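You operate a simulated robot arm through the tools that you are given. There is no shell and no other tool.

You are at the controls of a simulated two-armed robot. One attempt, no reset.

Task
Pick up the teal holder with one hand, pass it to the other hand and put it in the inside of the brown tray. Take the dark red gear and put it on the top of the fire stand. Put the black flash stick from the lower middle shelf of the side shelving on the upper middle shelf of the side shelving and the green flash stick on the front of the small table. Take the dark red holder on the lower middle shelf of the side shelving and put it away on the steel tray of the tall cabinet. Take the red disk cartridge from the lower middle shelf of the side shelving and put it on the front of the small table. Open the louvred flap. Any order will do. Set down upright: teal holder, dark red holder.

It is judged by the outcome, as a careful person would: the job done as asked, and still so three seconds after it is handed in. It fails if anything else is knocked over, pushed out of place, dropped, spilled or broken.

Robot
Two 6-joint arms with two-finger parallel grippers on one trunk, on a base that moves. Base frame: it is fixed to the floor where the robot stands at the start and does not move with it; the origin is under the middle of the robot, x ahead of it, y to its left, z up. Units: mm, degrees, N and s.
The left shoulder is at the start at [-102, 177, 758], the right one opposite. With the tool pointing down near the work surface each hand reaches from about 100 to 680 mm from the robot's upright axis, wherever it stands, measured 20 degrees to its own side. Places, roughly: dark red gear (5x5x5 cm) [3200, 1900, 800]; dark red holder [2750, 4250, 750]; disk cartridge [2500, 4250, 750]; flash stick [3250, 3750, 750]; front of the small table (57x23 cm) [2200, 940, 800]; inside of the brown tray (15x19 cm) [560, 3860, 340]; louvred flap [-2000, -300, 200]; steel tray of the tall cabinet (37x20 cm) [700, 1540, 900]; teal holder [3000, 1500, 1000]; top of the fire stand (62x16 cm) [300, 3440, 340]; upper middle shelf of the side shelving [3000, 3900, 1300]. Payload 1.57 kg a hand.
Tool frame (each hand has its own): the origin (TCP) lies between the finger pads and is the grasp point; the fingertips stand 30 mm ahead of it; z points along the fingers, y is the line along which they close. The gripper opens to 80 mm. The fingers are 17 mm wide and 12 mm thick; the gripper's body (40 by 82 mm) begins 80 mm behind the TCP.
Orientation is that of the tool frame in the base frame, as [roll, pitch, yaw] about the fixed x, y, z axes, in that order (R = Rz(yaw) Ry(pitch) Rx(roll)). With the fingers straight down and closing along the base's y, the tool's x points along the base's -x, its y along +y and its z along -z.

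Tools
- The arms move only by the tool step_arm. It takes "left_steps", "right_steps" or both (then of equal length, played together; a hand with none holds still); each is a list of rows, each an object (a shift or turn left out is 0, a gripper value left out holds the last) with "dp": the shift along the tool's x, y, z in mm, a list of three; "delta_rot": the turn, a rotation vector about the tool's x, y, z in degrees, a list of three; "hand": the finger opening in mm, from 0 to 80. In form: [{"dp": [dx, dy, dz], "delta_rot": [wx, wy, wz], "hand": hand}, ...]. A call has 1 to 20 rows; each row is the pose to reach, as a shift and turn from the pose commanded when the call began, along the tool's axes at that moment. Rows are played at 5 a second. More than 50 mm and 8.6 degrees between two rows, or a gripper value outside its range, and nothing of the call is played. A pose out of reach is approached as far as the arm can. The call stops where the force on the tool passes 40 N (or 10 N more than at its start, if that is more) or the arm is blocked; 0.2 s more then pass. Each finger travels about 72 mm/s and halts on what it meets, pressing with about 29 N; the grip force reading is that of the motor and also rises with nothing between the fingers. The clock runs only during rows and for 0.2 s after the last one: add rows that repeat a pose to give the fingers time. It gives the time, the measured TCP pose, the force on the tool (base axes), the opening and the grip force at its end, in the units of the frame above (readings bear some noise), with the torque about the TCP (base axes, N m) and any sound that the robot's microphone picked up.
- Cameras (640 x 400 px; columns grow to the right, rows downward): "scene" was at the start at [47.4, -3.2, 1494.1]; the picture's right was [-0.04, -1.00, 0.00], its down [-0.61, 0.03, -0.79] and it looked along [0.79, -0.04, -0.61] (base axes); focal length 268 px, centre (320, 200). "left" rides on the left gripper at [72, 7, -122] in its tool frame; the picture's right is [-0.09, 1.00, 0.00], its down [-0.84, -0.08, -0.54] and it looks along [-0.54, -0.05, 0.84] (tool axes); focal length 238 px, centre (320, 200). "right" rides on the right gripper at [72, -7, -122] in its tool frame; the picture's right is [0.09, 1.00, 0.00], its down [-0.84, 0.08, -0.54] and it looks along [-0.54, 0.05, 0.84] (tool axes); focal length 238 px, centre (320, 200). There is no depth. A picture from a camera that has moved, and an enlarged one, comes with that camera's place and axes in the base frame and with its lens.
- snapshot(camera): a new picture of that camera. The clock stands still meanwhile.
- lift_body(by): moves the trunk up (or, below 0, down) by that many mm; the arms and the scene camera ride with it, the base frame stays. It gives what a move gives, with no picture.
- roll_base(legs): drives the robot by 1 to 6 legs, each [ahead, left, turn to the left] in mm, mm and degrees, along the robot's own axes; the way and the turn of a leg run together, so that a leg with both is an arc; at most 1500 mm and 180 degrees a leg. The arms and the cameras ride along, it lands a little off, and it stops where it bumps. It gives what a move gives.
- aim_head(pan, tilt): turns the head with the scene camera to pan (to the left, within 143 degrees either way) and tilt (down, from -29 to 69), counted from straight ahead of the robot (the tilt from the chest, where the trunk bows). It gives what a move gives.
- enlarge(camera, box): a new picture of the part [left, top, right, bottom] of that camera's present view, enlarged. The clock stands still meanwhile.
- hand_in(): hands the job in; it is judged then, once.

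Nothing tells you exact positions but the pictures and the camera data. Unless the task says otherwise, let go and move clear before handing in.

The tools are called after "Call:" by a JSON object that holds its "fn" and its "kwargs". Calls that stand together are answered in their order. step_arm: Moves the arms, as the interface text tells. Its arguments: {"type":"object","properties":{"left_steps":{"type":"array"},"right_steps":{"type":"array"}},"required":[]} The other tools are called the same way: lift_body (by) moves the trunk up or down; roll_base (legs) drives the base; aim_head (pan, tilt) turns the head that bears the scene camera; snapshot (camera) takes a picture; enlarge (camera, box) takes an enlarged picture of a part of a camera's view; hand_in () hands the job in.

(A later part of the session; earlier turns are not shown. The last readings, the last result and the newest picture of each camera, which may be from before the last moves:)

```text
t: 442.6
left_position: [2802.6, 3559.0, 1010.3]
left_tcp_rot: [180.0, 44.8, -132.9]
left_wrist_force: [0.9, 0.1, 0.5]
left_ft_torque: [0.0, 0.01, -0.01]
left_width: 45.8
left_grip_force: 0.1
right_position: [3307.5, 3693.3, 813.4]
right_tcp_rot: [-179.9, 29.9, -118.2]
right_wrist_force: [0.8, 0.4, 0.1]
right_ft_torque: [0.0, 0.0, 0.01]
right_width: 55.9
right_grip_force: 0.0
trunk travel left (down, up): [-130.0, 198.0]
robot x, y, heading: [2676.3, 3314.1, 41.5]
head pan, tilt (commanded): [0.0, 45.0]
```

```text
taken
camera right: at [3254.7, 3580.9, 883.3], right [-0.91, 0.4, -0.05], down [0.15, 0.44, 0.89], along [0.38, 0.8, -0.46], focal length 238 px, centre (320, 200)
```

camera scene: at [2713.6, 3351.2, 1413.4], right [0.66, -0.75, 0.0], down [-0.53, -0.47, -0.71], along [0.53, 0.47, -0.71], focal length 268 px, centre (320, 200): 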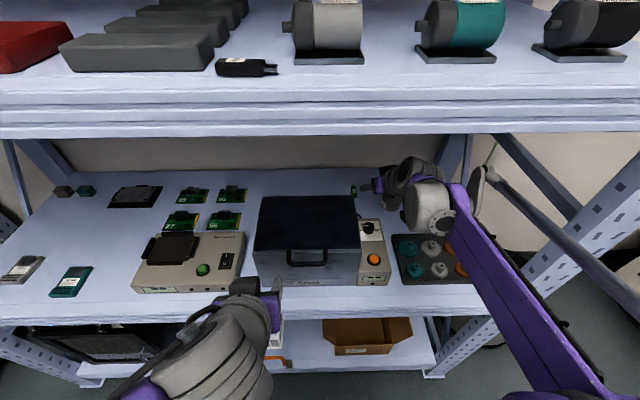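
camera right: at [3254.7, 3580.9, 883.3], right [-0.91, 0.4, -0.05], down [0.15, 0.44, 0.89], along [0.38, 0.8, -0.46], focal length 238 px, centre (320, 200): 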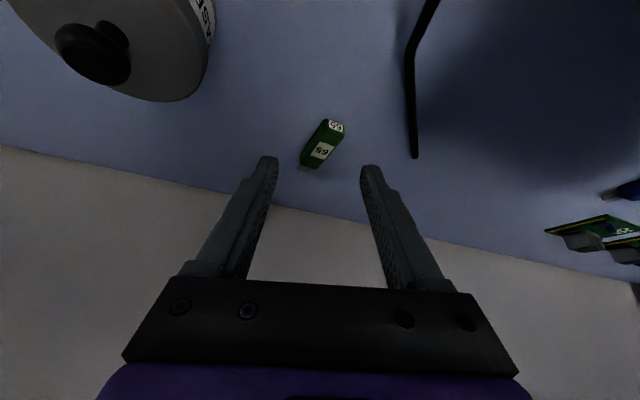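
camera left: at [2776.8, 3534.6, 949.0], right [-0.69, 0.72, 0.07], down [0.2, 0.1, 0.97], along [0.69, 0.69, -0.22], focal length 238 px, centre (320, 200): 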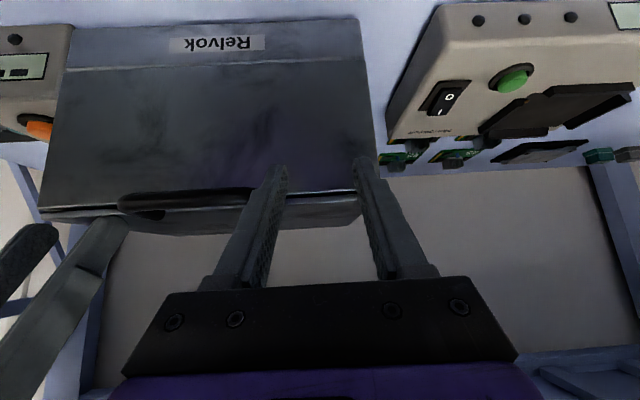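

Call:
{"fn": "step_arm", "kwargs": {"right_steps": [{"dp": [1, 0, 18]}, {"dp": [2, 0, 32]}, {"dp": [2.5, 0, 42]}, {"dp": [2.5, 0, 42]}]}}

Call:
{"fn": "enlarge", "kwargs": {"camera": "right", "box": [220, 100, 420, 225]}}

```text
t: 443.6
left_position: [2803.2, 3559.7, 1009.7]
left_tcp_rot: [180.0, 44.7, -132.8]
left_wrist_force: [0.4, -0.1, 0.0]
left_ft_torque: [-0.01, -0.01, 0.03]
left_width: 45.9
left_grip_force: 0.0
right_position: [3316.8, 3710.7, 776.7]
right_tcp_rot: [-179.9, 30.0, -118.3]
right_wrist_force: [0.4, -0.4, 0.5]
right_ft_torque: [-0.01, -0.01, 0.0]
right_width: 55.8
right_grip_force: 0.0
trunk travel left (down, up): [-130.0, 198.0]
robot x, y, heading: [2674.8, 3316.2, 41.1]
head pan, tilt (commanded): [0.0, 45.0]
```

```text
3.20 times, centred on (320, 162) of right
camera zoom: at [3264.3, 3598.5, 845.8], right [-0.91, 0.4, -0.05], down [0.15, 0.44, 0.89], along [0.38, 0.8, -0.46], focal length 763 px, centre (320, 320)
```

zoom: 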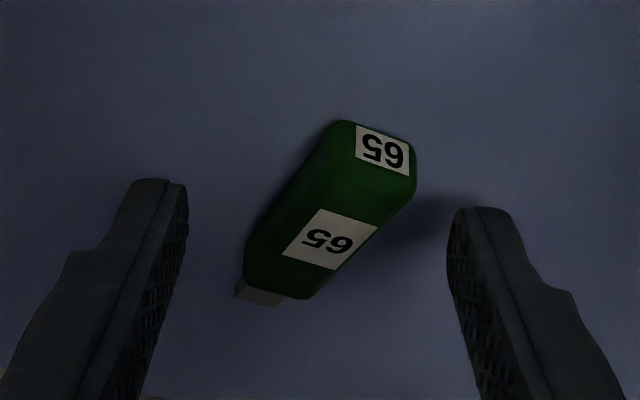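

Call:
{"fn": "step_arm", "kwargs": {"right_steps": [{"dp": [1, 0, 1.7]}, {"dp": [1, 0, 1.7]}]}}

Call:
{"fn": "step_arm", "kwargs": {"right_steps": [{"hand": 44}, {"hand": 32}, {"hand": 22}, {"hand": 12}, {"hand": 12}, {"hand": 12}]}}

Call:
{"fn": "enlarge", "kwargs": {"camera": "right", "box": [220, 100, 420, 225]}}

```text
t: 444.2
left_position: [2803.4, 3559.1, 1010.1]
left_tcp_rot: [179.9, 44.6, -132.8]
left_wrist_force: [0.3, 0.2, 0.2]
left_ft_torque: [0.02, 0.01, -0.01]
left_width: 45.8
left_grip_force: 0.0
right_position: [3316.2, 3711.5, 774.5]
right_tcp_rot: [180.0, 29.8, -118.2]
right_wrist_force: [-0.7, 0.2, -0.3]
right_ft_torque: [0.03, -0.01, 0.0]
right_width: 56.0
right_grip_force: 0.1
trunk travel left (down, up): [-130.0, 198.0]
robot x, y, heading: [2674.2, 3316.1, 41.6]
head pan, tilt (commanded): [0.0, 45.0]
```

```text
t: 445.6
left_position: [2804.1, 3560.7, 1009.8]
left_tcp_rot: [179.9, 44.7, -132.9]
left_wrist_force: [-0.7, -0.3, 0.1]
left_ft_torque: [0.0, -0.01, 0.01]
left_width: 46.0
left_grip_force: 0.0
right_position: [3316.8, 3711.2, 774.2]
right_tcp_rot: [-180.0, 30.0, -118.2]
right_wrist_force: [-0.6, 0.4, 1.2]
right_ft_torque: [0.01, 0.02, 0.01]
right_width: 18.4
right_grip_force: 29.0
trunk travel left (down, up): [-130.0, 198.0]
robot x, y, heading: [2675.3, 3314.8, 41.3]
head pan, tilt (commanded): [0.0, 45.0]
```

```text
3.20 times, centred on (320, 162) of right
camera zoom: at [3264.6, 3598.7, 843.5], right [-0.91, 0.4, -0.05], down [0.15, 0.44, 0.89], along [0.38, 0.8, -0.46], focal length 763 px, centre (320, 320)
```

zoom: 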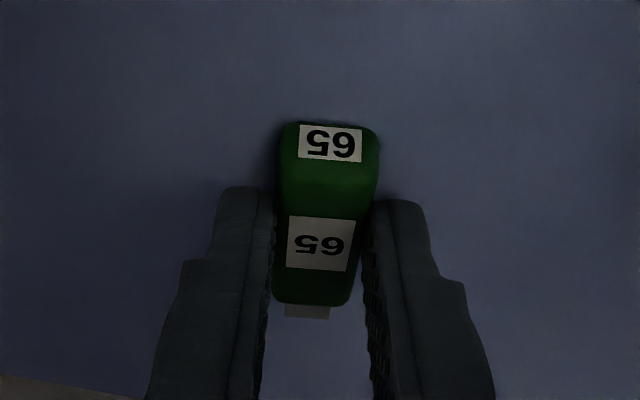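

Gripped at 18.4 mm and aligned. Lifting.

Call:
{"fn": "step_arm", "kwargs": {"right_steps": [{"dp": [-5, 0, -8.7]}, {"dp": [-15, 0, -26]}, {"dp": [-35, 0, -61]}, {"dp": [-35, 0, -61]}]}}

Call:
{"fn": "snapshot", "kwargs": {"camera": "right"}}

```text
t: 446.6
left_position: [2804.8, 3560.4, 1010.0]
left_tcp_rot: [179.9, 44.7, -132.7]
left_wrist_force: [-0.6, -0.1, 0.2]
left_ft_torque: [0.01, 0.0, 0.0]
left_width: 45.9
left_grip_force: 0.1
right_position: [3316.9, 3711.9, 843.0]
right_tcp_rot: [-180.0, 30.0, -118.3]
right_wrist_force: [0.2, 0.0, -0.3]
right_ft_torque: [0.01, 0.01, -0.02]
right_width: 18.4
right_grip_force: 29.4
trunk travel left (down, up): [-130.0, 198.0]
robot x, y, heading: [2674.4, 3313.0, 41.7]
head pan, tilt (commanded): [0.0, 45.0]
```

```text
taken
camera right: at [3264.6, 3600.6, 912.3], right [-0.91, 0.4, -0.05], down [0.15, 0.44, 0.89], along [0.38, 0.8, -0.46], focal length 238 px, centre (320, 200)
```

right: 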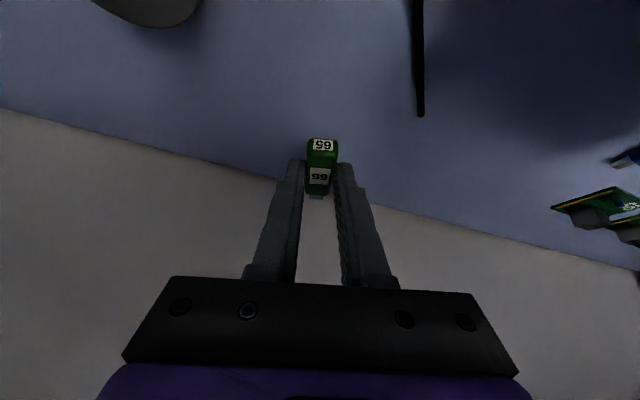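

Holding the green stick. Withdrawing it up and out toward me.

Call:
{"fn": "step_arm", "kwargs": {"right_steps": [{"dp": [15, 6, -26]}, {"dp": [31, 12, -52]}, {"dp": [46, 17.4, -78]}, {"dp": [66, 27, -112]}, {"dp": [85, 36, -146]}, {"dp": [85, 36, -146]}]}}

Call:
{"fn": "snapshot", "kwargs": {"camera": "right"}}

```text
t: 448.1
left_position: [2804.9, 3560.8, 1009.5]
left_tcp_rot: [179.8, 44.7, -132.8]
left_wrist_force: [0.5, 0.0, -0.5]
left_ft_torque: [-0.02, -0.01, 0.01]
left_width: 46.1
left_grip_force: 0.0
right_position: [3215.7, 3599.1, 929.0]
right_tcp_rot: [180.0, 29.8, -118.4]
right_wrist_force: [0.1, 0.7, -0.8]
right_ft_torque: [-0.02, 0.0, 0.0]
right_width: 18.4
right_grip_force: 29.3
trunk travel left (down, up): [-130.0, 198.0]
robot x, y, heading: [2673.2, 3314.2, 41.6]
head pan, tilt (commanded): [0.0, 45.0]
```

```text
taken
camera right: at [3163.7, 3487.2, 997.4], right [-0.91, 0.4, -0.05], down [0.15, 0.44, 0.89], along [0.38, 0.8, -0.46], focal length 238 px, centre (320, 200)
```

right: 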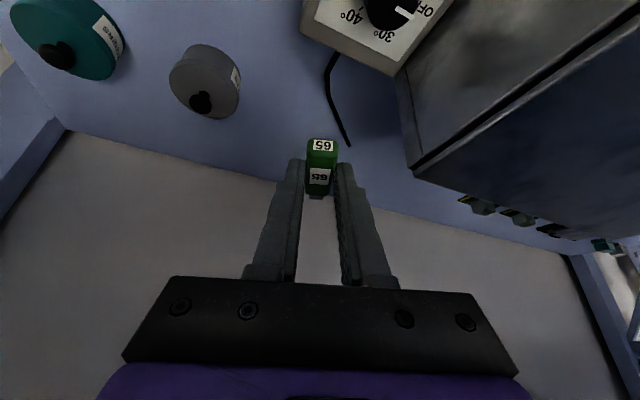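

I'll simply roll the base straight back with the arm as it is.

Call:
{"fn": "roll_base", "kwargs": {"legs": [[-380, 0, 0]]}}

Call:
{"fn": "snapshot", "kwargs": {"camera": "scene"}}

```text
t: 450.5
left_position: [2520.1, 3306.9, 1009.0]
left_tcp_rot: [179.9, 44.7, -132.9]
left_wrist_force: [1.2, -0.3, -0.7]
left_ft_torque: [0.02, 0.02, 0.01]
left_width: 45.9
left_grip_force: 0.0
right_position: [2932.0, 3346.4, 929.0]
right_tcp_rot: [-179.9, 29.9, -118.4]
right_wrist_force: [-0.4, 0.1, -0.6]
right_ft_torque: [0.01, 0.01, 0.05]
right_width: 18.2
right_grip_force: 28.6
trunk travel left (down, up): [-130.0, 198.0]
robot x, y, heading: [2391.2, 3067.2, 41.4]
head pan, tilt (commanded): [0.0, 45.0]
```

```text
taken
camera scene: at [2429.2, 3099.7, 1413.4], right [0.66, -0.75, 0.0], down [-0.53, -0.47, -0.71], along [0.53, 0.47, -0.71], focal length 268 px, centre (320, 200)
```

scene: 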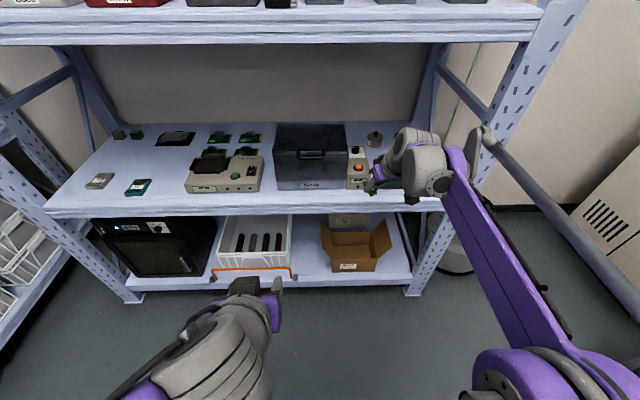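

Out of the shelf with the green stick. I'll draw the hand in, raise the trunk to normal, and drive back to the small table.

Call:
{"fn": "step_arm", "kwargs": {"right_steps": [{"dp": [37, 15, -21]}, {"dp": [74, 30, -42]}, {"dp": [110, 45, -63]}, {"dp": [147, 60, -84]}, {"dp": [147, 60, -84]}]}}

Call:
{"fn": "lift_body", "kwargs": {"by": 70}}

Call:
{"fn": "roll_base", "kwargs": {"legs": [[60, -720, 0], [-1480, -20, 0.5], [-150, 0, 0], [0, 0, -90]]}}

Call:
{"fn": "aim_head", "kwargs": {"pan": 0, "tilt": 45}}

Call:
{"fn": "snapshot", "kwargs": {"camera": "scene"}}

```text
t: 451.7
left_position: [2520.3, 3308.1, 1009.7]
left_tcp_rot: [179.8, 44.6, -132.8]
left_wrist_force: [-0.1, 0.0, -0.8]
left_ft_torque: [0.0, 0.03, 0.01]
left_width: 46.0
left_grip_force: 0.1
right_position: [2798.6, 3224.8, 930.9]
right_tcp_rot: [-180.0, 29.8, -118.5]
right_wrist_force: [0.2, -0.1, -0.1]
right_ft_torque: [0.01, -0.01, -0.04]
right_width: 18.3
right_grip_force: 28.9
trunk travel left (down, up): [-130.0, 198.0]
robot x, y, heading: [2389.7, 3065.1, 41.2]
head pan, tilt (commanded): [0.0, 45.0]
```

```text
t: 452.7
left_position: [2520.1, 3307.5, 1079.4]
left_tcp_rot: [180.0, 44.7, -132.9]
left_wrist_force: [0.4, -0.1, 0.3]
left_ft_torque: [0.02, 0.03, -0.03]
left_width: 45.9
left_grip_force: 0.1
right_position: [2797.5, 3225.6, 997.8]
right_tcp_rot: [180.0, 29.8, -118.4]
right_wrist_force: [0.2, -0.3, 0.1]
right_ft_torque: [-0.01, -0.01, -0.01]
right_width: 18.3
right_grip_force: 29.1
trunk travel left (down, up): [-200.0, 128.0]
robot x, y, heading: [2389.5, 3062.4, 41.3]
head pan, tilt (commanded): [0.0, 45.0]
```

```text
t: 471.3
left_position: [1944.9, 1338.9, 1080.3]
left_tcp_rot: [180.0, 44.6, 137.3]
left_wrist_force: [-0.2, -0.3, 0.0]
left_ft_torque: [0.01, 0.0, 0.03]
left_width: 46.1
left_grip_force: 0.0
right_position: [1863.4, 1058.9, 997.2]
right_tcp_rot: [180.0, 30.0, 152.0]
right_wrist_force: [-0.8, -0.1, 0.0]
right_ft_torque: [0.01, -0.02, 0.0]
right_width: 18.4
right_grip_force: 29.0
trunk travel left (down, up): [-200.0, 128.0]
robot x, y, heading: [1699.1, 1464.3, -48.5]
head pan, tilt (commanded): [0.0, 45.0]
```

```text
t: 471.9
left_position: [1944.5, 1337.5, 1080.5]
left_tcp_rot: [179.9, 44.7, 137.5]
left_wrist_force: [-0.1, -0.1, -0.3]
left_ft_torque: [0.01, 0.0, -0.02]
left_width: 46.1
left_grip_force: 0.2
right_position: [1864.4, 1058.7, 997.8]
right_tcp_rot: [-179.9, 29.9, 152.0]
right_wrist_force: [0.3, 0.8, -0.5]
right_ft_torque: [-0.01, 0.02, -0.01]
right_width: 18.5
right_grip_force: 29.2
trunk travel left (down, up): [-200.0, 128.0]
robot x, y, heading: [1700.8, 1465.4, -48.2]
head pan, tilt (commanded): [0.0, 45.0]
```

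```text
taken
camera scene: at [1728.3, 1434.2, 1482.7], right [-0.75, -0.67, 0.0], down [-0.47, 0.53, -0.71], along [0.47, -0.53, -0.71], focal length 268 px, centre (320, 200)
```

scene: 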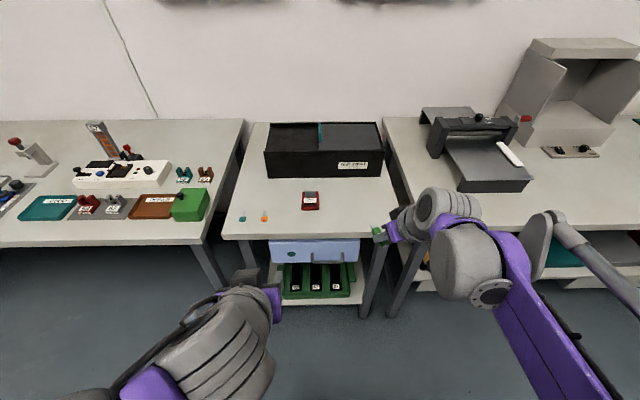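

The cartridge lies where I left it. I'll roll closer and place the green stick to its right.

Call:
{"fn": "roll_base", "kwargs": {"legs": [[190, 0, 0]]}}

Call:
{"fn": "snapshot", "kwargs": {"camera": "right"}}

Call:
{"fn": "snapshot", "kwargs": {"camera": "scene"}}

```text
t: 473.4
left_position: [2073.7, 1194.3, 1079.7]
left_tcp_rot: [179.9, 44.7, 137.4]
left_wrist_force: [-0.5, -0.1, 0.0]
left_ft_torque: [0.0, 0.02, -0.03]
left_width: 45.9
left_grip_force: 0.2
right_position: [1992.6, 913.5, 997.3]
right_tcp_rot: [-180.0, 29.7, 151.8]
right_wrist_force: [-0.8, 0.4, 0.1]
right_ft_torque: [0.01, 0.02, -0.01]
right_width: 18.3
right_grip_force: 29.3
trunk travel left (down, up): [-200.0, 128.0]
robot x, y, heading: [1830.8, 1322.0, -48.3]
head pan, tilt (commanded): [0.0, 45.0]
```

```text
taken
camera right: at [1881.2, 965.9, 1067.0], right [0.4, 0.92, -0.05], down [0.44, -0.15, 0.89], along [0.81, -0.37, -0.46], focal length 238 px, centre (320, 200)
```

right: 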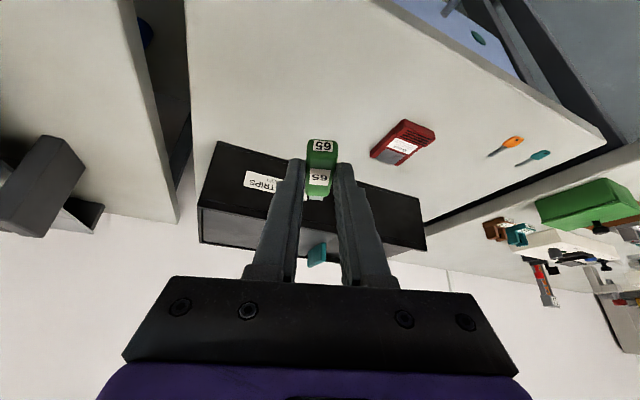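

```text
taken
camera scene: at [1857.0, 1289.8, 1482.6], right [-0.75, -0.67, 0.0], down [-0.47, 0.53, -0.71], along [0.47, -0.53, -0.71], focal length 268 px, centre (320, 200)
```

scene: 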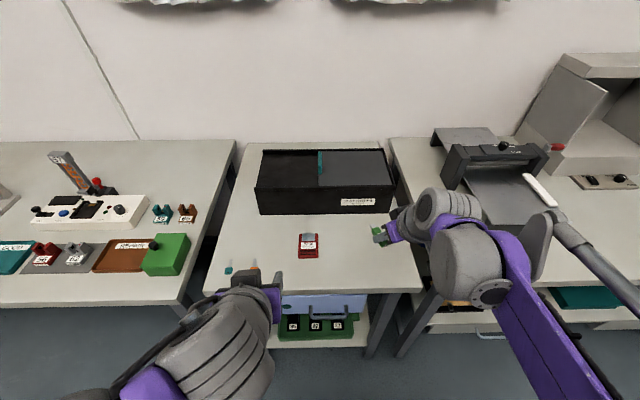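

Call:
{"fn": "step_arm", "kwargs": {"right_steps": [{"dp": [-26, 13, 15]}, {"dp": [-51, 26, 29]}, {"dp": [-77, 39, 44]}, {"dp": [-58, 39, 78]}, {"dp": [-38, 39, 112]}, {"dp": [-19, 39, 145]}, {"dp": [-19, 39, 145]}]}}

Call:
{"fn": "snapshot", "kwargs": {"camera": "right"}}

Call:
{"fn": "snapshot", "kwargs": {"camera": "scene"}}

```text
t: 475.0
left_position: [2072.6, 1193.7, 1079.9]
left_tcp_rot: [179.9, 44.7, 137.5]
left_wrist_force: [0.2, 0.1, 0.7]
left_ft_torque: [0.01, -0.05, -0.02]
left_width: 46.2
left_grip_force: 0.1
right_position: [2088.7, 905.5, 883.2]
right_tcp_rot: [180.0, 29.9, 151.9]
right_wrist_force: [-1.2, -0.1, 0.8]
right_ft_torque: [0.03, -0.01, -0.03]
right_width: 18.5
right_grip_force: 29.3
trunk travel left (down, up): [-200.0, 128.0]
robot x, y, heading: [1827.0, 1322.1, -48.0]
head pan, tilt (commanded): [0.0, 45.0]
```

```text
taken
camera right: at [1977.3, 956.7, 951.9], right [0.4, 0.92, -0.05], down [0.44, -0.15, 0.89], along [0.81, -0.37, -0.46], focal length 238 px, centre (320, 200)
```

right: 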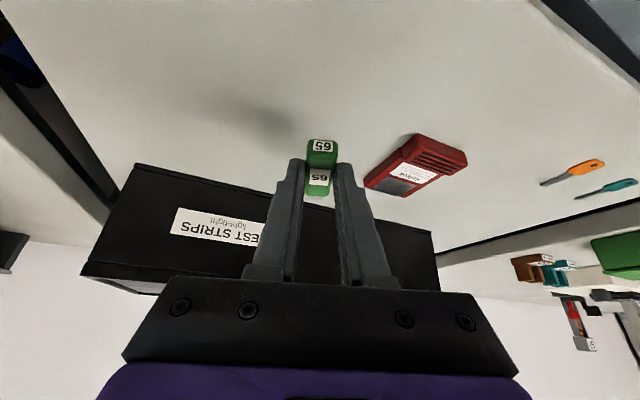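

```text
taken
camera scene: at [1856.3, 1290.5, 1482.7], right [-0.75, -0.67, 0.0], down [-0.47, 0.53, -0.71], along [0.47, -0.53, -0.71], focal length 268 px, centre (320, 200)
```

scene: 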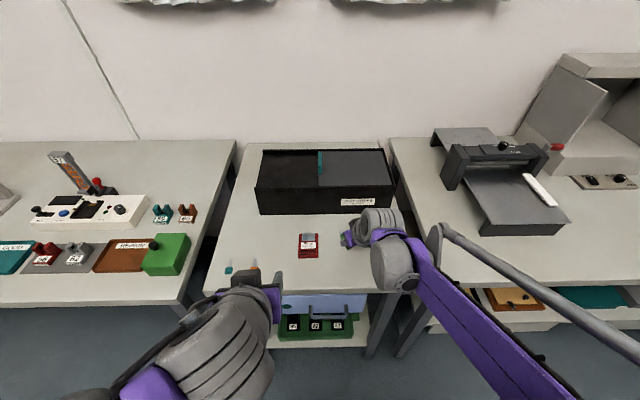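

Call:
{"fn": "step_arm", "kwargs": {"right_steps": [{"dp": [10, 0, 17]}, {"dp": [20, 0, 35]}, {"dp": [20, 0, 35]}]}}

Call:
{"fn": "step_arm", "kwargs": {"right_steps": [{"dp": [1.2, 0, 2.2]}, {"dp": [2.2, 0, 3.9]}, {"dp": [2.2, 0, 3.9]}]}}

Call:
{"fn": "step_arm", "kwargs": {"right_steps": [{"dp": [0.7, 0, 1.2]}, {"dp": [1.5, 0, 2.6]}, {"dp": [1.5, 0, 2.6]}]}}

Call:
{"fn": "step_arm", "kwargs": {"right_steps": [{"dp": [0.7, 0, 1.2]}, {"dp": [1.2, 0, 2.2]}, {"dp": [1.2, 0, 2.2]}]}}

Call:
{"fn": "step_arm", "kwargs": {"right_steps": [{"dp": [0.7, 0, 1.2]}, {"dp": [1.2, 0, 2.2]}, {"dp": [1.2, 0, 2.2]}]}}

```text
t: 475.8
left_position: [2072.6, 1193.5, 1080.3]
left_tcp_rot: [179.9, 44.6, 137.5]
left_wrist_force: [0.2, 0.4, 0.0]
left_ft_torque: [-0.03, 0.02, -0.01]
left_width: 46.2
left_grip_force: 0.1
right_position: [2088.3, 904.6, 842.1]
right_tcp_rot: [-179.9, 29.8, 151.9]
right_wrist_force: [-0.4, 0.3, 0.7]
right_ft_torque: [0.01, 0.01, 0.01]
right_width: 18.4
right_grip_force: 28.7
trunk travel left (down, up): [-200.0, 128.0]
robot x, y, heading: [1829.9, 1320.5, -48.1]
head pan, tilt (commanded): [0.0, 45.0]
```

```text
t: 476.6
left_position: [2072.4, 1193.0, 1079.4]
left_tcp_rot: [179.8, 44.7, 137.3]
left_wrist_force: [-0.9, 0.9, -0.2]
left_ft_torque: [0.0, 0.01, 0.0]
left_width: 46.2
left_grip_force: 0.0
right_position: [2088.5, 906.4, 837.7]
right_tcp_rot: [-180.0, 30.0, 151.9]
right_wrist_force: [-0.7, 0.7, -0.2]
right_ft_torque: [-0.03, -0.01, 0.0]
right_width: 18.3
right_grip_force: 29.2
trunk travel left (down, up): [-200.0, 128.0]
robot x, y, heading: [1830.7, 1322.8, -48.5]
head pan, tilt (commanded): [0.0, 45.0]
```

```text
t: 477.4
left_position: [2072.6, 1193.1, 1080.2]
left_tcp_rot: [179.9, 44.7, 137.4]
left_wrist_force: [-0.1, 0.1, -0.3]
left_ft_torque: [-0.01, -0.02, -0.01]
left_width: 45.5
left_grip_force: 0.1
right_position: [2089.2, 905.8, 834.1]
right_tcp_rot: [-179.9, 29.9, 151.9]
right_wrist_force: [0.4, -0.1, 0.7]
right_ft_torque: [0.02, 0.02, -0.01]
right_width: 18.4
right_grip_force: 28.6
trunk travel left (down, up): [-200.0, 128.0]
robot x, y, heading: [1828.6, 1319.2, -48.4]
head pan, tilt (commanded): [0.0, 45.0]
```

```text
t: 478.2
left_position: [2071.7, 1195.5, 1080.9]
left_tcp_rot: [179.9, 44.8, 137.3]
left_wrist_force: [0.0, -0.3, -0.7]
left_ft_torque: [0.01, 0.02, -0.03]
left_width: 45.9
left_grip_force: 0.0
right_position: [2089.2, 905.9, 832.5]
right_tcp_rot: [-180.0, 29.9, 151.9]
right_wrist_force: [1.2, -3.7, 22.2]
right_ft_torque: [-0.21, -0.28, -0.06]
right_width: 18.7
right_grip_force: 29.0
trunk travel left (down, up): [-200.0, 128.0]
robot x, y, heading: [1831.6, 1319.0, -48.3]
head pan, tilt (commanded): [0.0, 45.0]
```

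```text
t: 479.0
left_position: [2071.9, 1194.6, 1080.8]
left_tcp_rot: [179.9, 44.8, 137.4]
left_wrist_force: [1.1, 0.3, 0.1]
left_ft_torque: [0.01, -0.03, 0.03]
left_width: 45.9
left_grip_force: 0.0
right_position: [2089.7, 906.7, 830.6]
right_tcp_rot: [-179.9, 30.0, 152.0]
right_wrist_force: [0.2, -5.5, 30.4]
right_ft_torque: [-0.18, -0.27, -0.13]
right_width: 18.4
right_grip_force: 28.4
trunk travel left (down, up): [-200.0, 128.0]
robot x, y, heading: [1830.4, 1322.1, -48.3]
head pan, tilt (commanded): [0.0, 45.0]
```

Contact on the table. Releasing the green stick and withdrawing.

Call:
{"fn": "step_arm", "kwargs": {"right_steps": [{"dp": [-0.7, 0, -1.2], "hand": 24}, {"dp": [-0.7, 0, -1.2], "hand": 36}, {"dp": [-0.7, 0, -1.2], "hand": 44}, {"dp": [-12, 0, -20], "hand": 44}, {"dp": [-20, 0, -60], "hand": 44}, {"dp": [-20, 0, -100], "hand": 44}, {"dp": [0, 0, -145], "hand": 44}, {"dp": [0, 0, -145], "hand": 44}]}}

Call:
{"fn": "snapshot", "kwargs": {"camera": "right"}}

Call:
{"fn": "snapshot", "kwargs": {"camera": "scene"}}

```text
t: 480.8
left_position: [2073.5, 1193.2, 1079.4]
left_tcp_rot: [179.9, 44.7, 137.3]
left_wrist_force: [1.0, -0.8, -0.5]
left_ft_torque: [-0.03, 0.01, 0.01]
left_width: 45.9
left_grip_force: 0.1
right_position: [2026.1, 939.7, 956.5]
right_tcp_rot: [-180.0, 29.8, 151.9]
right_wrist_force: [0.3, -0.4, 0.0]
right_ft_torque: [0.0, 0.02, -0.03]
right_width: 44.1
right_grip_force: 0.0
trunk travel left (down, up): [-200.0, 128.0]
robot x, y, heading: [1827.1, 1322.7, -48.5]
head pan, tilt (commanded): [0.0, 45.0]
```

```text
taken
camera right: at [1915.2, 991.5, 1026.1], right [0.4, 0.92, -0.05], down [0.44, -0.15, 0.89], along [0.81, -0.37, -0.46], focal length 238 px, centre (320, 200)
```

right: 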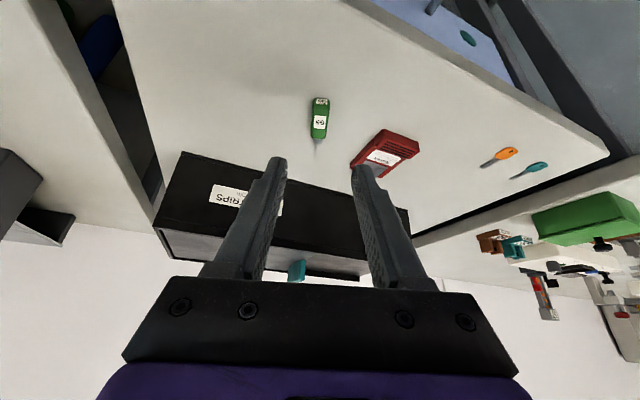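

```text
taken
camera scene: at [1857.5, 1289.4, 1482.6], right [-0.75, -0.67, 0.0], down [-0.47, 0.53, -0.71], along [0.47, -0.53, -0.71], focal length 268 px, centre (320, 200)
```

scene: 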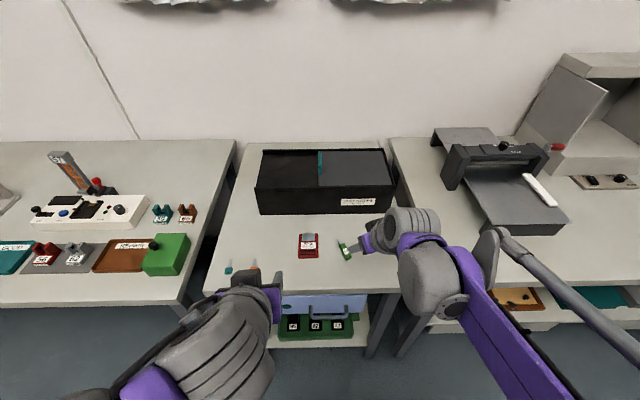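

Both items rest on the small table's front. Last task: the louvred flap. I'll back off, turn and drive down the corridor toward the white machine.

Call:
{"fn": "step_arm", "kwargs": {"right_steps": [{"dp": [35, 10, -20]}, {"dp": [70, 20, -40]}, {"dp": [70, 20, -40]}]}}

Call:
{"fn": "roll_base", "kwargs": {"legs": [[-70, 0, 0], [0, 0, -90], [1400, 0, 0]]}}

Call:
{"fn": "aim_head", "kwargs": {"pan": 0, "tilt": 25}}

Call:
{"fn": "snapshot", "kwargs": {"camera": "scene"}}

```text
t: 481.6
left_position: [2073.5, 1192.1, 1080.3]
left_tcp_rot: [179.9, 44.8, 137.4]
left_wrist_force: [0.1, 0.7, 0.3]
left_ft_torque: [-0.02, 0.0, 0.03]
left_width: 45.9
left_grip_force: 0.0
right_position: [1965.0, 994.5, 953.7]
right_tcp_rot: [-180.0, 29.8, 151.8]
right_wrist_force: [0.2, 0.3, -0.2]
right_ft_torque: [0.0, 0.0, 0.01]
right_width: 43.7
right_grip_force: 0.1
trunk travel left (down, up): [-200.0, 128.0]
robot x, y, heading: [1830.0, 1322.3, -48.1]
head pan, tilt (commanded): [0.0, 45.0]
```

```text
t: 493.0
left_position: [653.8, 145.5, 1080.5]
left_tcp_rot: [179.9, 44.6, 49.4]
left_wrist_force: [-0.3, 0.1, 0.1]
left_ft_torque: [0.01, 0.0, 0.0]
left_width: 45.9
left_grip_force: 0.1
right_position: [450.4, 246.4, 954.4]
right_tcp_rot: [-179.9, 29.8, 63.8]
right_wrist_force: [-0.4, 0.2, 0.7]
right_ft_torque: [0.02, 0.01, -0.01]
right_width: 44.2
right_grip_force: 0.1
trunk travel left (down, up): [-200.0, 128.0]
robot x, y, heading: [772.5, 398.8, -136.3]
head pan, tilt (commanded): [0.0, 45.0]
```

```text
t: 493.8
left_position: [654.9, 146.3, 1079.5]
left_tcp_rot: [179.9, 44.7, 49.5]
left_wrist_force: [0.0, -1.2, -0.2]
left_ft_torque: [0.0, -0.04, 0.02]
left_width: 46.1
left_grip_force: 0.1
right_position: [451.1, 246.0, 953.3]
right_tcp_rot: [180.0, 29.7, 63.9]
right_wrist_force: [0.1, 0.6, -1.3]
right_ft_torque: [0.01, -0.03, 0.0]
right_width: 43.9
right_grip_force: 0.1
trunk travel left (down, up): [-200.0, 128.0]
robot x, y, heading: [773.8, 394.3, -136.5]
head pan, tilt (commanded): [0.0, 25.0]
```

```text
taken
camera scene: at [733.7, 357.6, 1513.2], right [-0.69, 0.72, 0.0], down [0.31, 0.29, -0.91], along [-0.66, -0.63, -0.42], focal length 268 px, centre (320, 200)
```

scene: 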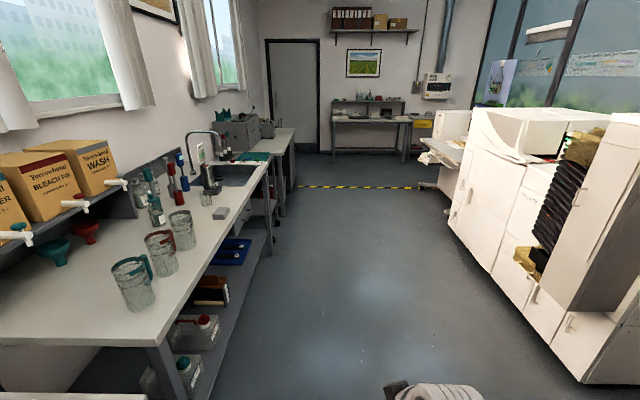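

Call:
{"fn": "enlarge", "kwargs": {"camera": "scene", "box": [400, 100, 560, 260]}}

Call:
{"fn": "roll_base", "kwargs": {"legs": [[1200, 0, -1.5]]}}

Call:
{"fn": "aim_head", "kwargs": {"pan": -50, "tilt": 35}}

Call:
{"fn": "snapshot", "kwargs": {"camera": "scene"}}

```text
2.50 times, centred on (480, 180) of scene
camera zoom: at [733.7, 357.6, 1513.2], right [-0.69, 0.72, 0.0], down [0.31, 0.29, -0.91], along [-0.66, -0.63, -0.42], focal length 670 px, centre (-80, 250)
```

zoom: 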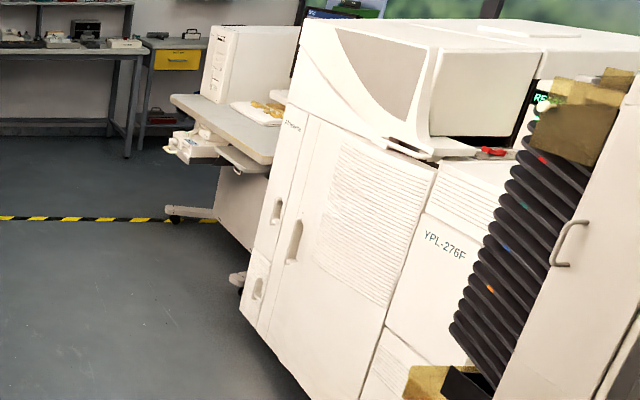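

```text
t: 499.9
left_position: [-235.2, -669.7, 1079.8]
left_tcp_rot: [179.9, 44.8, 47.8]
left_wrist_force: [-0.3, -0.7, 0.3]
left_ft_torque: [0.0, -0.01, 0.0]
left_width: 45.9
left_grip_force: 0.0
right_position: [-434.3, -561.7, 955.1]
right_tcp_rot: [-180.0, 29.9, 62.3]
right_wrist_force: [-0.1, 0.7, 1.2]
right_ft_torque: [0.0, -0.03, 0.0]
right_width: 44.1
right_grip_force: 0.0
trunk travel left (down, up): [-200.0, 128.0]
robot x, y, heading: [-107.0, -421.4, -138.1]
head pan, tilt (commanded): [0.0, 25.0]
```

```text
t: 501.1
left_position: [-233.6, -668.9, 1080.1]
left_tcp_rot: [179.9, 44.7, 47.6]
left_wrist_force: [0.2, 0.0, -0.3]
left_ft_torque: [0.01, 0.02, -0.01]
left_width: 46.0
left_grip_force: 0.0
right_position: [-437.0, -560.3, 953.5]
right_tcp_rot: [-180.0, 29.9, 62.3]
right_wrist_force: [1.2, -0.4, 0.2]
right_ft_torque: [0.03, 0.03, -0.04]
right_width: 44.0
right_grip_force: 0.0
trunk travel left (down, up): [-200.0, 128.0]
robot x, y, heading: [-108.1, -423.7, -138.3]
head pan, tilt (commanded): [-50.0, 35.0]
```

```text
taken
camera scene: at [-167.7, -384.9, 1497.5], right [0.14, 0.99, 0.0], down [0.57, -0.08, -0.82], along [-0.81, 0.11, -0.57], focal length 268 px, centre (320, 200)
```

scene: 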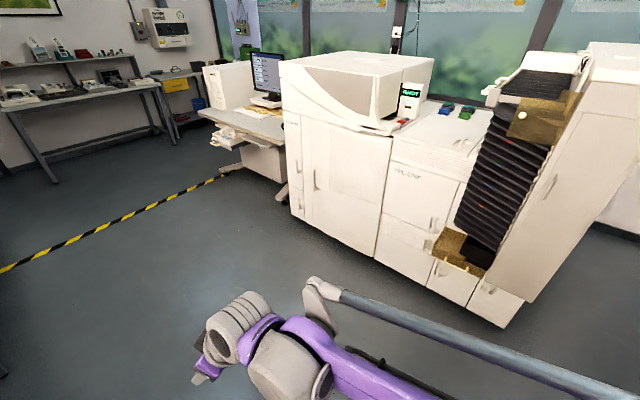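

Call:
{"fn": "enlarge", "kwargs": {"camera": "scene", "box": [260, 100, 420, 260]}}

Call:
{"fn": "enlarge", "kwargs": {"camera": "scene", "box": [275, 170, 335, 230]}}

Call:
{"fn": "enlarge", "kwargs": {"camera": "scene", "box": [370, 170, 530, 330]}}

```text
2.50 times, centred on (340, 180) of scene
camera zoom: at [-167.7, -384.9, 1497.5], right [0.14, 0.99, 0.0], down [0.57, -0.08, -0.82], along [-0.81, 0.11, -0.57], focal length 670 px, centre (270, 250)
```

zoom: 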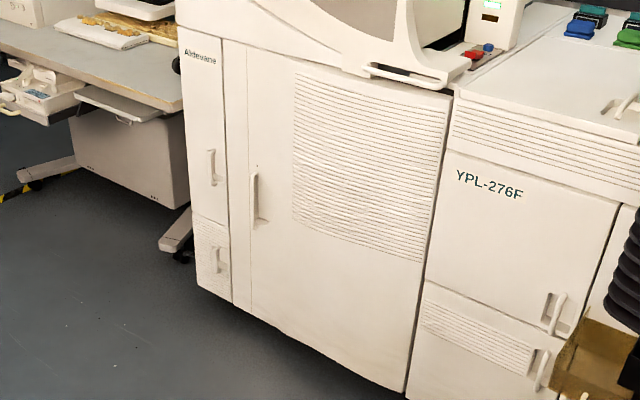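

```text
6.67 times, centred on (305, 200) of scene
camera zoom: at [-167.7, -384.9, 1497.5], right [0.14, 0.99, 0.0], down [0.57, -0.08, -0.82], along [-0.81, 0.11, -0.57], focal length 1788 px, centre (420, 200)
```

zoom: 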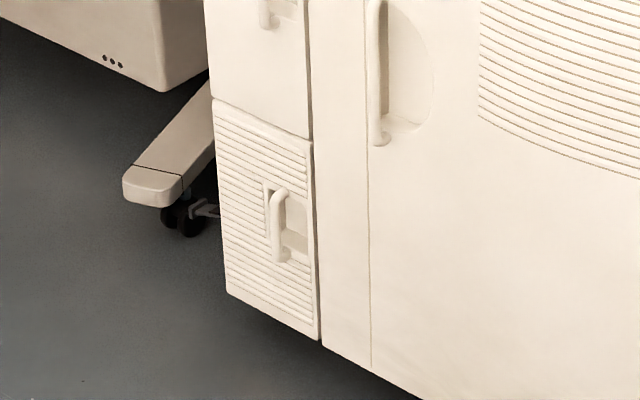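

```text
2.50 times, centred on (450, 250) of scene
camera zoom: at [-167.7, -384.9, 1497.5], right [0.14, 0.99, 0.0], down [0.57, -0.08, -0.82], along [-0.81, 0.11, -0.57], focal length 670 px, centre (-5, 75)
```

zoom: 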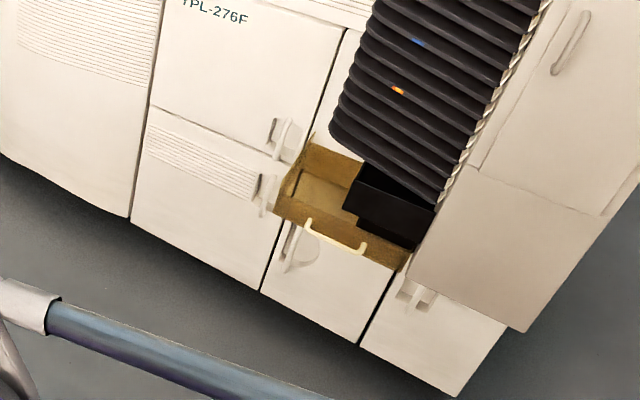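

The louvred flap is the small louvred door at the machine's lower-left corner with a vertical bar handle near [-1981, -302], z≈136–247, hinged on its left. I'll drive in front of it and face it.

Call:
{"fn": "roll_base", "kwargs": {"legs": [[1165, 0, 0], [0, 0, -87], [420, 0, 0]]}}

Call:
{"fn": "aim_head", "kwargs": {"pan": 10, "tilt": 45}}

Call:
{"fn": "snapshot", "kwargs": {"camera": "scene"}}

Call:
{"fn": "aim_head", "kwargs": {"pan": 60, "tilt": 40}}

Call:
{"fn": "snapshot", "kwargs": {"camera": "scene"}}

```text
t: 513.1
left_position: [-1554.8, -809.1, 1080.6]
left_tcp_rot: [179.9, 44.7, -39.4]
left_wrist_force: [-0.2, -0.6, -0.2]
left_ft_torque: [0.01, 0.02, 0.01]
left_width: 46.1
left_grip_force: 0.1
right_position: [-1458.2, -603.7, 954.6]
right_tcp_rot: [180.0, 29.8, -24.8]
right_wrist_force: [0.6, 0.2, -0.8]
right_ft_torque: [0.0, 0.03, -0.01]
right_width: 44.0
right_grip_force: 0.1
trunk travel left (down, up): [-200.0, 128.0]
robot x, y, heading: [-1302.9, -925.5, 134.6]
head pan, tilt (commanded): [-50.0, 35.0]
```

```text
t: 514.4
left_position: [-1554.9, -809.0, 1079.5]
left_tcp_rot: [-179.9, 44.7, -39.3]
left_wrist_force: [-0.5, 0.0, -0.8]
left_ft_torque: [0.0, 0.01, 0.01]
left_width: 45.8
left_grip_force: 0.1
right_position: [-1458.0, -603.9, 953.4]
right_tcp_rot: [-180.0, 29.9, -24.8]
right_wrist_force: [1.2, -0.5, 0.4]
right_ft_torque: [-0.02, 0.01, -0.03]
right_width: 44.3
right_grip_force: 0.0
trunk travel left (down, up): [-200.0, 128.0]
robot x, y, heading: [-1304.6, -923.7, 134.9]
head pan, tilt (commanded): [10.0, 45.0]
```

```text
taken
camera scene: at [-1344.0, -902.8, 1482.7], right [0.57, 0.82, 0.0], down [0.58, -0.41, -0.71], along [-0.58, 0.41, -0.71], focal length 268 px, centre (320, 200)
```

scene: 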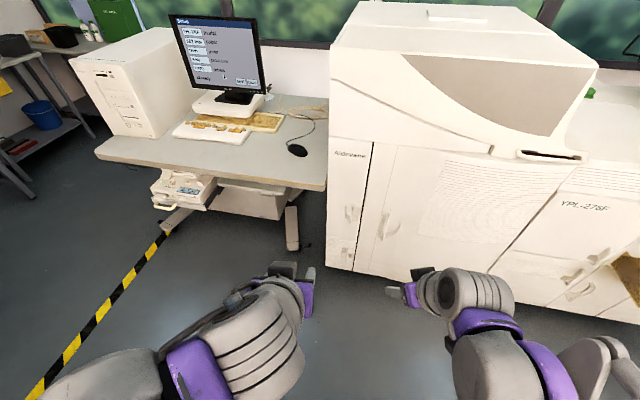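

```text
t: 515.6
left_position: [-1555.6, -809.5, 1079.5]
left_tcp_rot: [179.9, 44.8, -39.4]
left_wrist_force: [-0.1, -0.6, -0.4]
left_ft_torque: [-0.01, 0.01, -0.01]
left_width: 45.7
left_grip_force: 0.0
right_position: [-1458.4, -604.3, 953.8]
right_tcp_rot: [180.0, 29.9, -24.8]
right_wrist_force: [-0.2, -0.3, 0.8]
right_ft_torque: [-0.03, 0.0, 0.05]
right_width: 43.8
right_grip_force: 0.1
trunk travel left (down, up): [-200.0, 128.0]
robot x, y, heading: [-1302.2, -924.0, 135.0]
head pan, tilt (commanded): [60.0, 40.0]
```

```text
taken
camera scene: at [-1359.6, -971.4, 1489.9], right [-0.26, 0.97, 0.0], down [0.62, 0.17, -0.77], along [-0.74, -0.2, -0.64], focal length 268 px, centre (320, 200)
```

scene: 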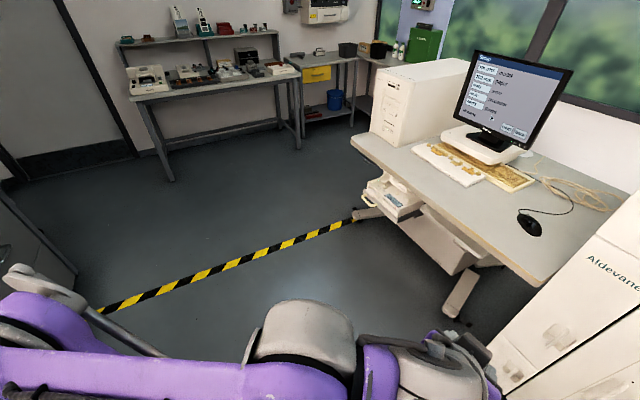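

Call:
{"fn": "aim_head", "kwargs": {"pan": 0, "tilt": 50}}

Call:
{"fn": "enlarge", "kwargs": {"camera": "scene", "box": [240, 110, 400, 270]}}

Call:
{"fn": "snapshot", "kwargs": {"camera": "left"}}

```text
t: 516.9
left_position: [-1554.9, -809.2, 1079.4]
left_tcp_rot: [179.9, 44.7, -39.4]
left_wrist_force: [0.2, -0.9, 0.0]
left_ft_torque: [-0.02, 0.03, -0.02]
left_width: 46.1
left_grip_force: 0.0
right_position: [-1459.3, -603.3, 954.4]
right_tcp_rot: [180.0, 29.7, -24.9]
right_wrist_force: [-0.7, 0.3, 0.0]
right_ft_torque: [0.05, 0.02, 0.0]
right_width: 44.2
right_grip_force: 0.0
trunk travel left (down, up): [-200.0, 128.0]
robot x, y, heading: [-1308.1, -921.8, 134.8]
head pan, tilt (commanded): [0.0, 50.0]
```

```text
2.50 times, centred on (320, 190) of scene
camera zoom: at [-1331.9, -895.1, 1475.7], right [0.71, 0.71, 0.0], down [0.54, -0.54, -0.64], along [-0.45, 0.45, -0.77], focal length 670 px, centre (320, 225)
```

zoom: 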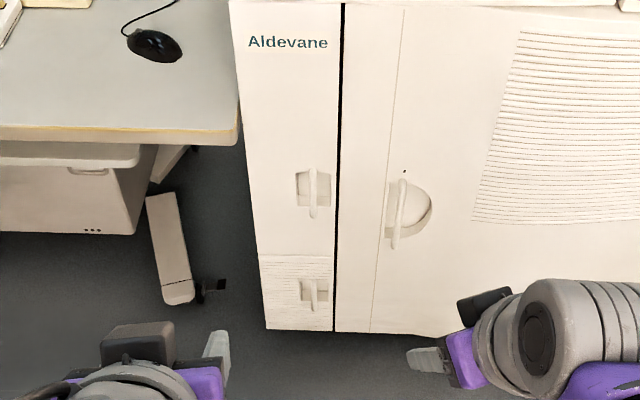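

```text
taken
camera left: at [-1453.4, -901.6, 1116.1], right [-0.68, -0.73, 0.07], down [-0.12, 0.2, 0.97], along [-0.72, 0.66, -0.22], focal length 238 px, centre (320, 200)
```

left: 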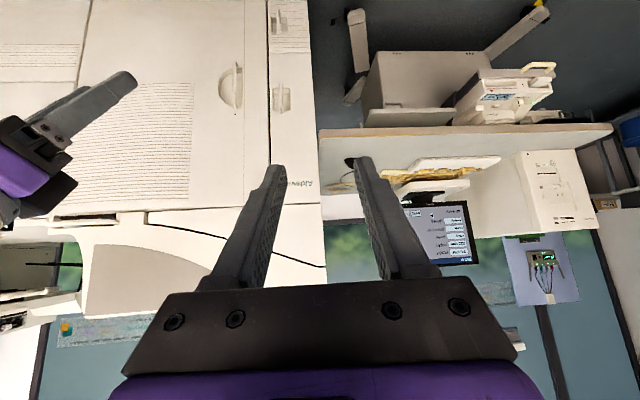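

The flap spans from about [-2042, -374] (hinge side) to [-1914, -261]; its bar handle is near [-1937, -306], z 160–279. I'll move into position facing it and lower the trunk.

Call:
{"fn": "roll_base", "kwargs": {"legs": [[300, -56, -3.5]]}}

Call:
{"fn": "lift_body", "kwargs": {"by": -200}}

Call:
{"fn": "snapshot", "kwargs": {"camera": "scene"}}

```text
t: 518.9
left_position: [-1709.6, -538.1, 1080.5]
left_tcp_rot: [179.9, 44.7, -43.0]
left_wrist_force: [-0.6, 0.5, 0.1]
left_ft_torque: [-0.02, 0.03, 0.02]
left_width: 46.0
left_grip_force: 0.2
right_position: [-1598.9, -339.6, 953.3]
right_tcp_rot: [180.0, 29.8, -28.5]
right_wrist_force: [-0.8, -0.4, -0.1]
right_ft_torque: [-0.05, -0.01, 0.01]
right_width: 44.3
right_grip_force: 0.1
trunk travel left (down, up): [-200.0, 128.0]
robot x, y, heading: [-1470.8, -664.8, 131.2]
head pan, tilt (commanded): [0.0, 50.0]
```

```text
t: 521.1
left_position: [-1710.3, -538.7, 880.5]
left_tcp_rot: [179.9, 44.7, -42.8]
left_wrist_force: [0.2, 0.2, 0.9]
left_ft_torque: [-0.02, 0.01, -0.01]
left_width: 46.0
left_grip_force: 0.0
right_position: [-1598.7, -339.8, 754.7]
right_tcp_rot: [-179.9, 29.8, -28.5]
right_wrist_force: [0.6, -0.4, 0.1]
right_ft_torque: [0.0, -0.01, 0.03]
right_width: 44.1
right_grip_force: 0.1
trunk travel left (down, up): [0.0, 328.0]
robot x, y, heading: [-1466.6, -666.0, 131.3]
head pan, tilt (commanded): [0.0, 50.0]
```

```text
taken
camera scene: at [-1523.8, -602.0, 1274.7], right [0.75, 0.66, 0.0], down [0.51, -0.58, -0.64], along [-0.42, 0.48, -0.77], focal length 268 px, centre (320, 200)
```

scene: 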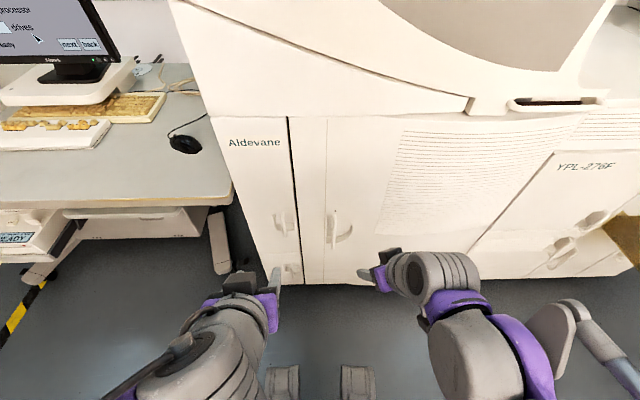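

Handle is 579 mm ahead and 115 mm left of my axis. I'll lower the left hand in stages.

Call:
{"fn": "step_arm", "kwargs": {"left_steps": [{"dp": [20, 0, 40]}, {"dp": [40, 0, 81]}, {"dp": [60, 0, 121]}, {"dp": [81, 0, 162]}, {"dp": [101, 0, 202]}, {"dp": [121, 0, 243]}, {"dp": [141, 0, 283]}, {"dp": [141, 0, 283]}]}}

Call:
{"fn": "step_arm", "kwargs": {"left_steps": [{"dp": [26, 0, 36]}, {"dp": [53, 0, 71]}, {"dp": [80, 0, 107]}, {"dp": [106, 0, 142]}, {"dp": [133, 0, 178]}, {"dp": [160, 0, 214]}, {"dp": [160, 0, 214]}]}}

Call:
{"fn": "snapshot", "kwargs": {"camera": "left"}}

Call:
{"fn": "snapshot", "kwargs": {"camera": "scene"}}

```text
t: 522.9
left_position: [-1783.7, -475.3, 579.1]
left_tcp_rot: [179.9, 44.7, -43.0]
left_wrist_force: [0.0, 0.1, -0.5]
left_ft_torque: [0.0, 0.02, 0.01]
left_width: 46.1
left_grip_force: 0.0
right_position: [-1599.5, -339.3, 754.1]
right_tcp_rot: [-179.9, 29.9, -28.4]
right_wrist_force: [0.3, 0.9, 1.0]
right_ft_torque: [-0.02, -0.02, -0.01]
right_width: 44.3
right_grip_force: 0.1
trunk travel left (down, up): [0.0, 328.0]
robot x, y, heading: [-1466.7, -670.2, 131.2]
head pan, tilt (commanded): [0.0, 50.0]
```

```text
t: 524.5
left_position: [-1861.8, -358.8, 363.6]
left_tcp_rot: [179.9, 44.6, -43.0]
left_wrist_force: [-0.1, 0.6, 0.5]
left_ft_torque: [0.01, -0.04, -0.01]
left_width: 45.8
left_grip_force: 0.1
left hand out of reach, approached as far as the arm can: row 2, 3, 4, 5, 6, 7
right_position: [-1599.8, -339.4, 754.5]
right_tcp_rot: [-180.0, 29.8, -28.5]
right_wrist_force: [-0.2, -0.9, 0.4]
right_ft_torque: [0.02, 0.0, 0.02]
right_width: 43.9
right_grip_force: 0.1
trunk travel left (down, up): [0.0, 328.0]
robot x, y, heading: [-1464.1, -664.9, 131.2]
head pan, tilt (commanded): [0.0, 50.0]
```

```text
taken
camera left: at [-1766.2, -457.0, 399.8], right [-0.73, -0.68, 0.07], down [-0.1, 0.2, 0.97], along [-0.68, 0.7, -0.22], focal length 238 px, centre (320, 200)
```

left: 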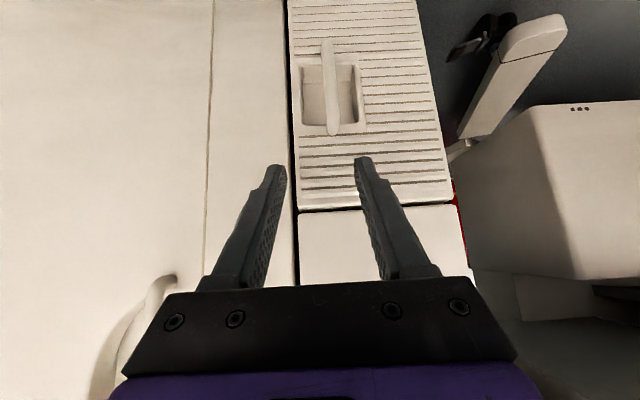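

```text
taken
camera scene: at [-1523.8, -602.1, 1274.7], right [0.75, 0.66, 0.0], down [0.51, -0.58, -0.64], along [-0.42, 0.48, -0.77], focal length 268 px, centre (320, 200)
```

scene: 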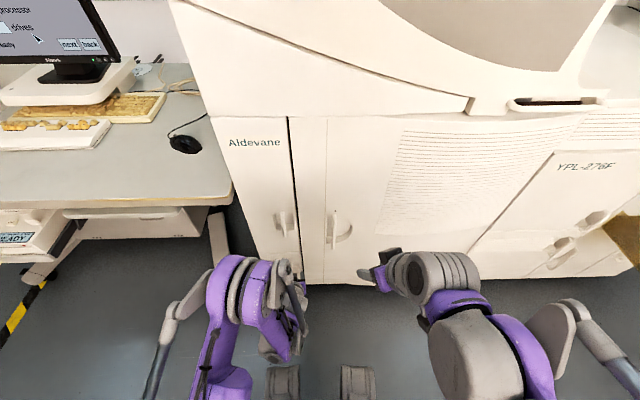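

The arm can't get lower with this flat tool angle. I'll back up a little, make the tool steeper, and try again.

Call:
{"fn": "step_arm", "kwargs": {"left_steps": [{"dp": [-10, 0, -30]}, {"dp": [-30, 0, -65]}, {"dp": [-45, 0, -100]}, {"dp": [-45, 0, -140]}, {"dp": [-45, 0, -140]}]}}

Call:
{"fn": "step_arm", "kwargs": {"left_steps": [{"delta_rot": [0, 6, 0]}, {"delta_rot": [0, 12, 0]}, {"delta_rot": [0, 18, 0]}, {"delta_rot": [0, 24, 0]}, {"delta_rot": [0, 24, 0]}]}}

Call:
{"fn": "snapshot", "kwargs": {"camera": "left"}}

```text
t: 525.7
left_position: [-1810.7, -401.5, 492.7]
left_tcp_rot: [179.9, 44.8, -42.9]
left_wrist_force: [0.5, -1.0, -0.1]
left_ft_torque: [0.04, 0.03, 0.0]
left_width: 46.0
left_grip_force: 0.1
right_position: [-1599.4, -339.8, 752.8]
right_tcp_rot: [179.9, 29.8, -28.5]
right_wrist_force: [0.5, 0.1, 0.4]
right_ft_torque: [0.0, -0.01, 0.0]
right_width: 44.0
right_grip_force: 0.1
trunk travel left (down, up): [0.0, 328.0]
robot x, y, heading: [-1466.2, -669.2, 131.3]
head pan, tilt (commanded): [0.0, 50.0]
```

```text
t: 526.9
left_position: [-1810.6, -403.6, 494.1]
left_tcp_rot: [179.9, 20.6, -43.1]
left_wrist_force: [0.4, 0.2, 0.0]
left_ft_torque: [0.01, -0.01, 0.01]
left_width: 46.0
left_grip_force: 0.0
right_position: [-1600.0, -339.6, 753.8]
right_tcp_rot: [180.0, 29.8, -28.6]
right_wrist_force: [0.2, -0.2, 0.8]
right_ft_torque: [0.01, 0.02, -0.03]
right_width: 43.8
right_grip_force: 0.0
trunk travel left (down, up): [0.0, 328.0]
robot x, y, heading: [-1467.8, -666.2, 131.4]
head pan, tilt (commanded): [0.0, 50.0]
```

```text
taken
camera left: at [-1735.2, -483.5, 582.1], right [-0.74, -0.67, 0.03], down [-0.38, 0.46, 0.8], along [-0.55, 0.58, -0.6], focal length 238 px, centre (320, 200)
```

left: 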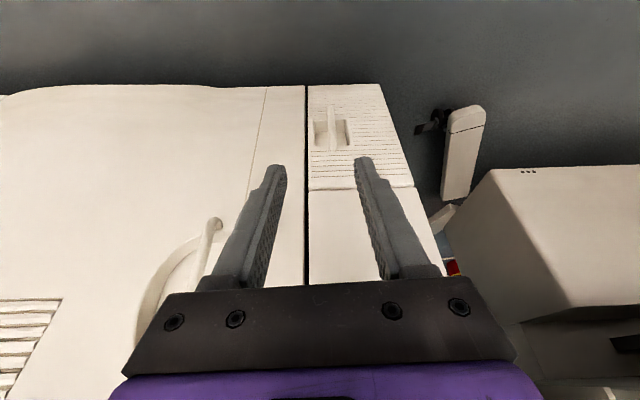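

Call:
{"fn": "enlarge", "kwargs": {"camera": "left", "box": [280, 70, 440, 200]}}

```text
3.08 times, centred on (360, 135) of left
camera zoom: at [-1735.2, -483.5, 582.1], right [-0.74, -0.67, 0.03], down [-0.38, 0.46, 0.8], along [-0.55, 0.58, -0.6], focal length 733 px, centre (197, 400)
```

zoom: 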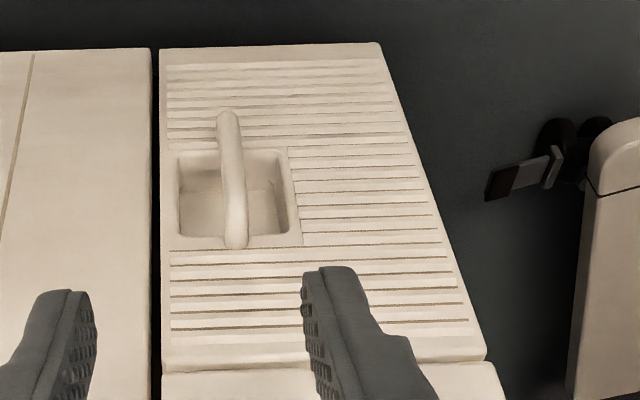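

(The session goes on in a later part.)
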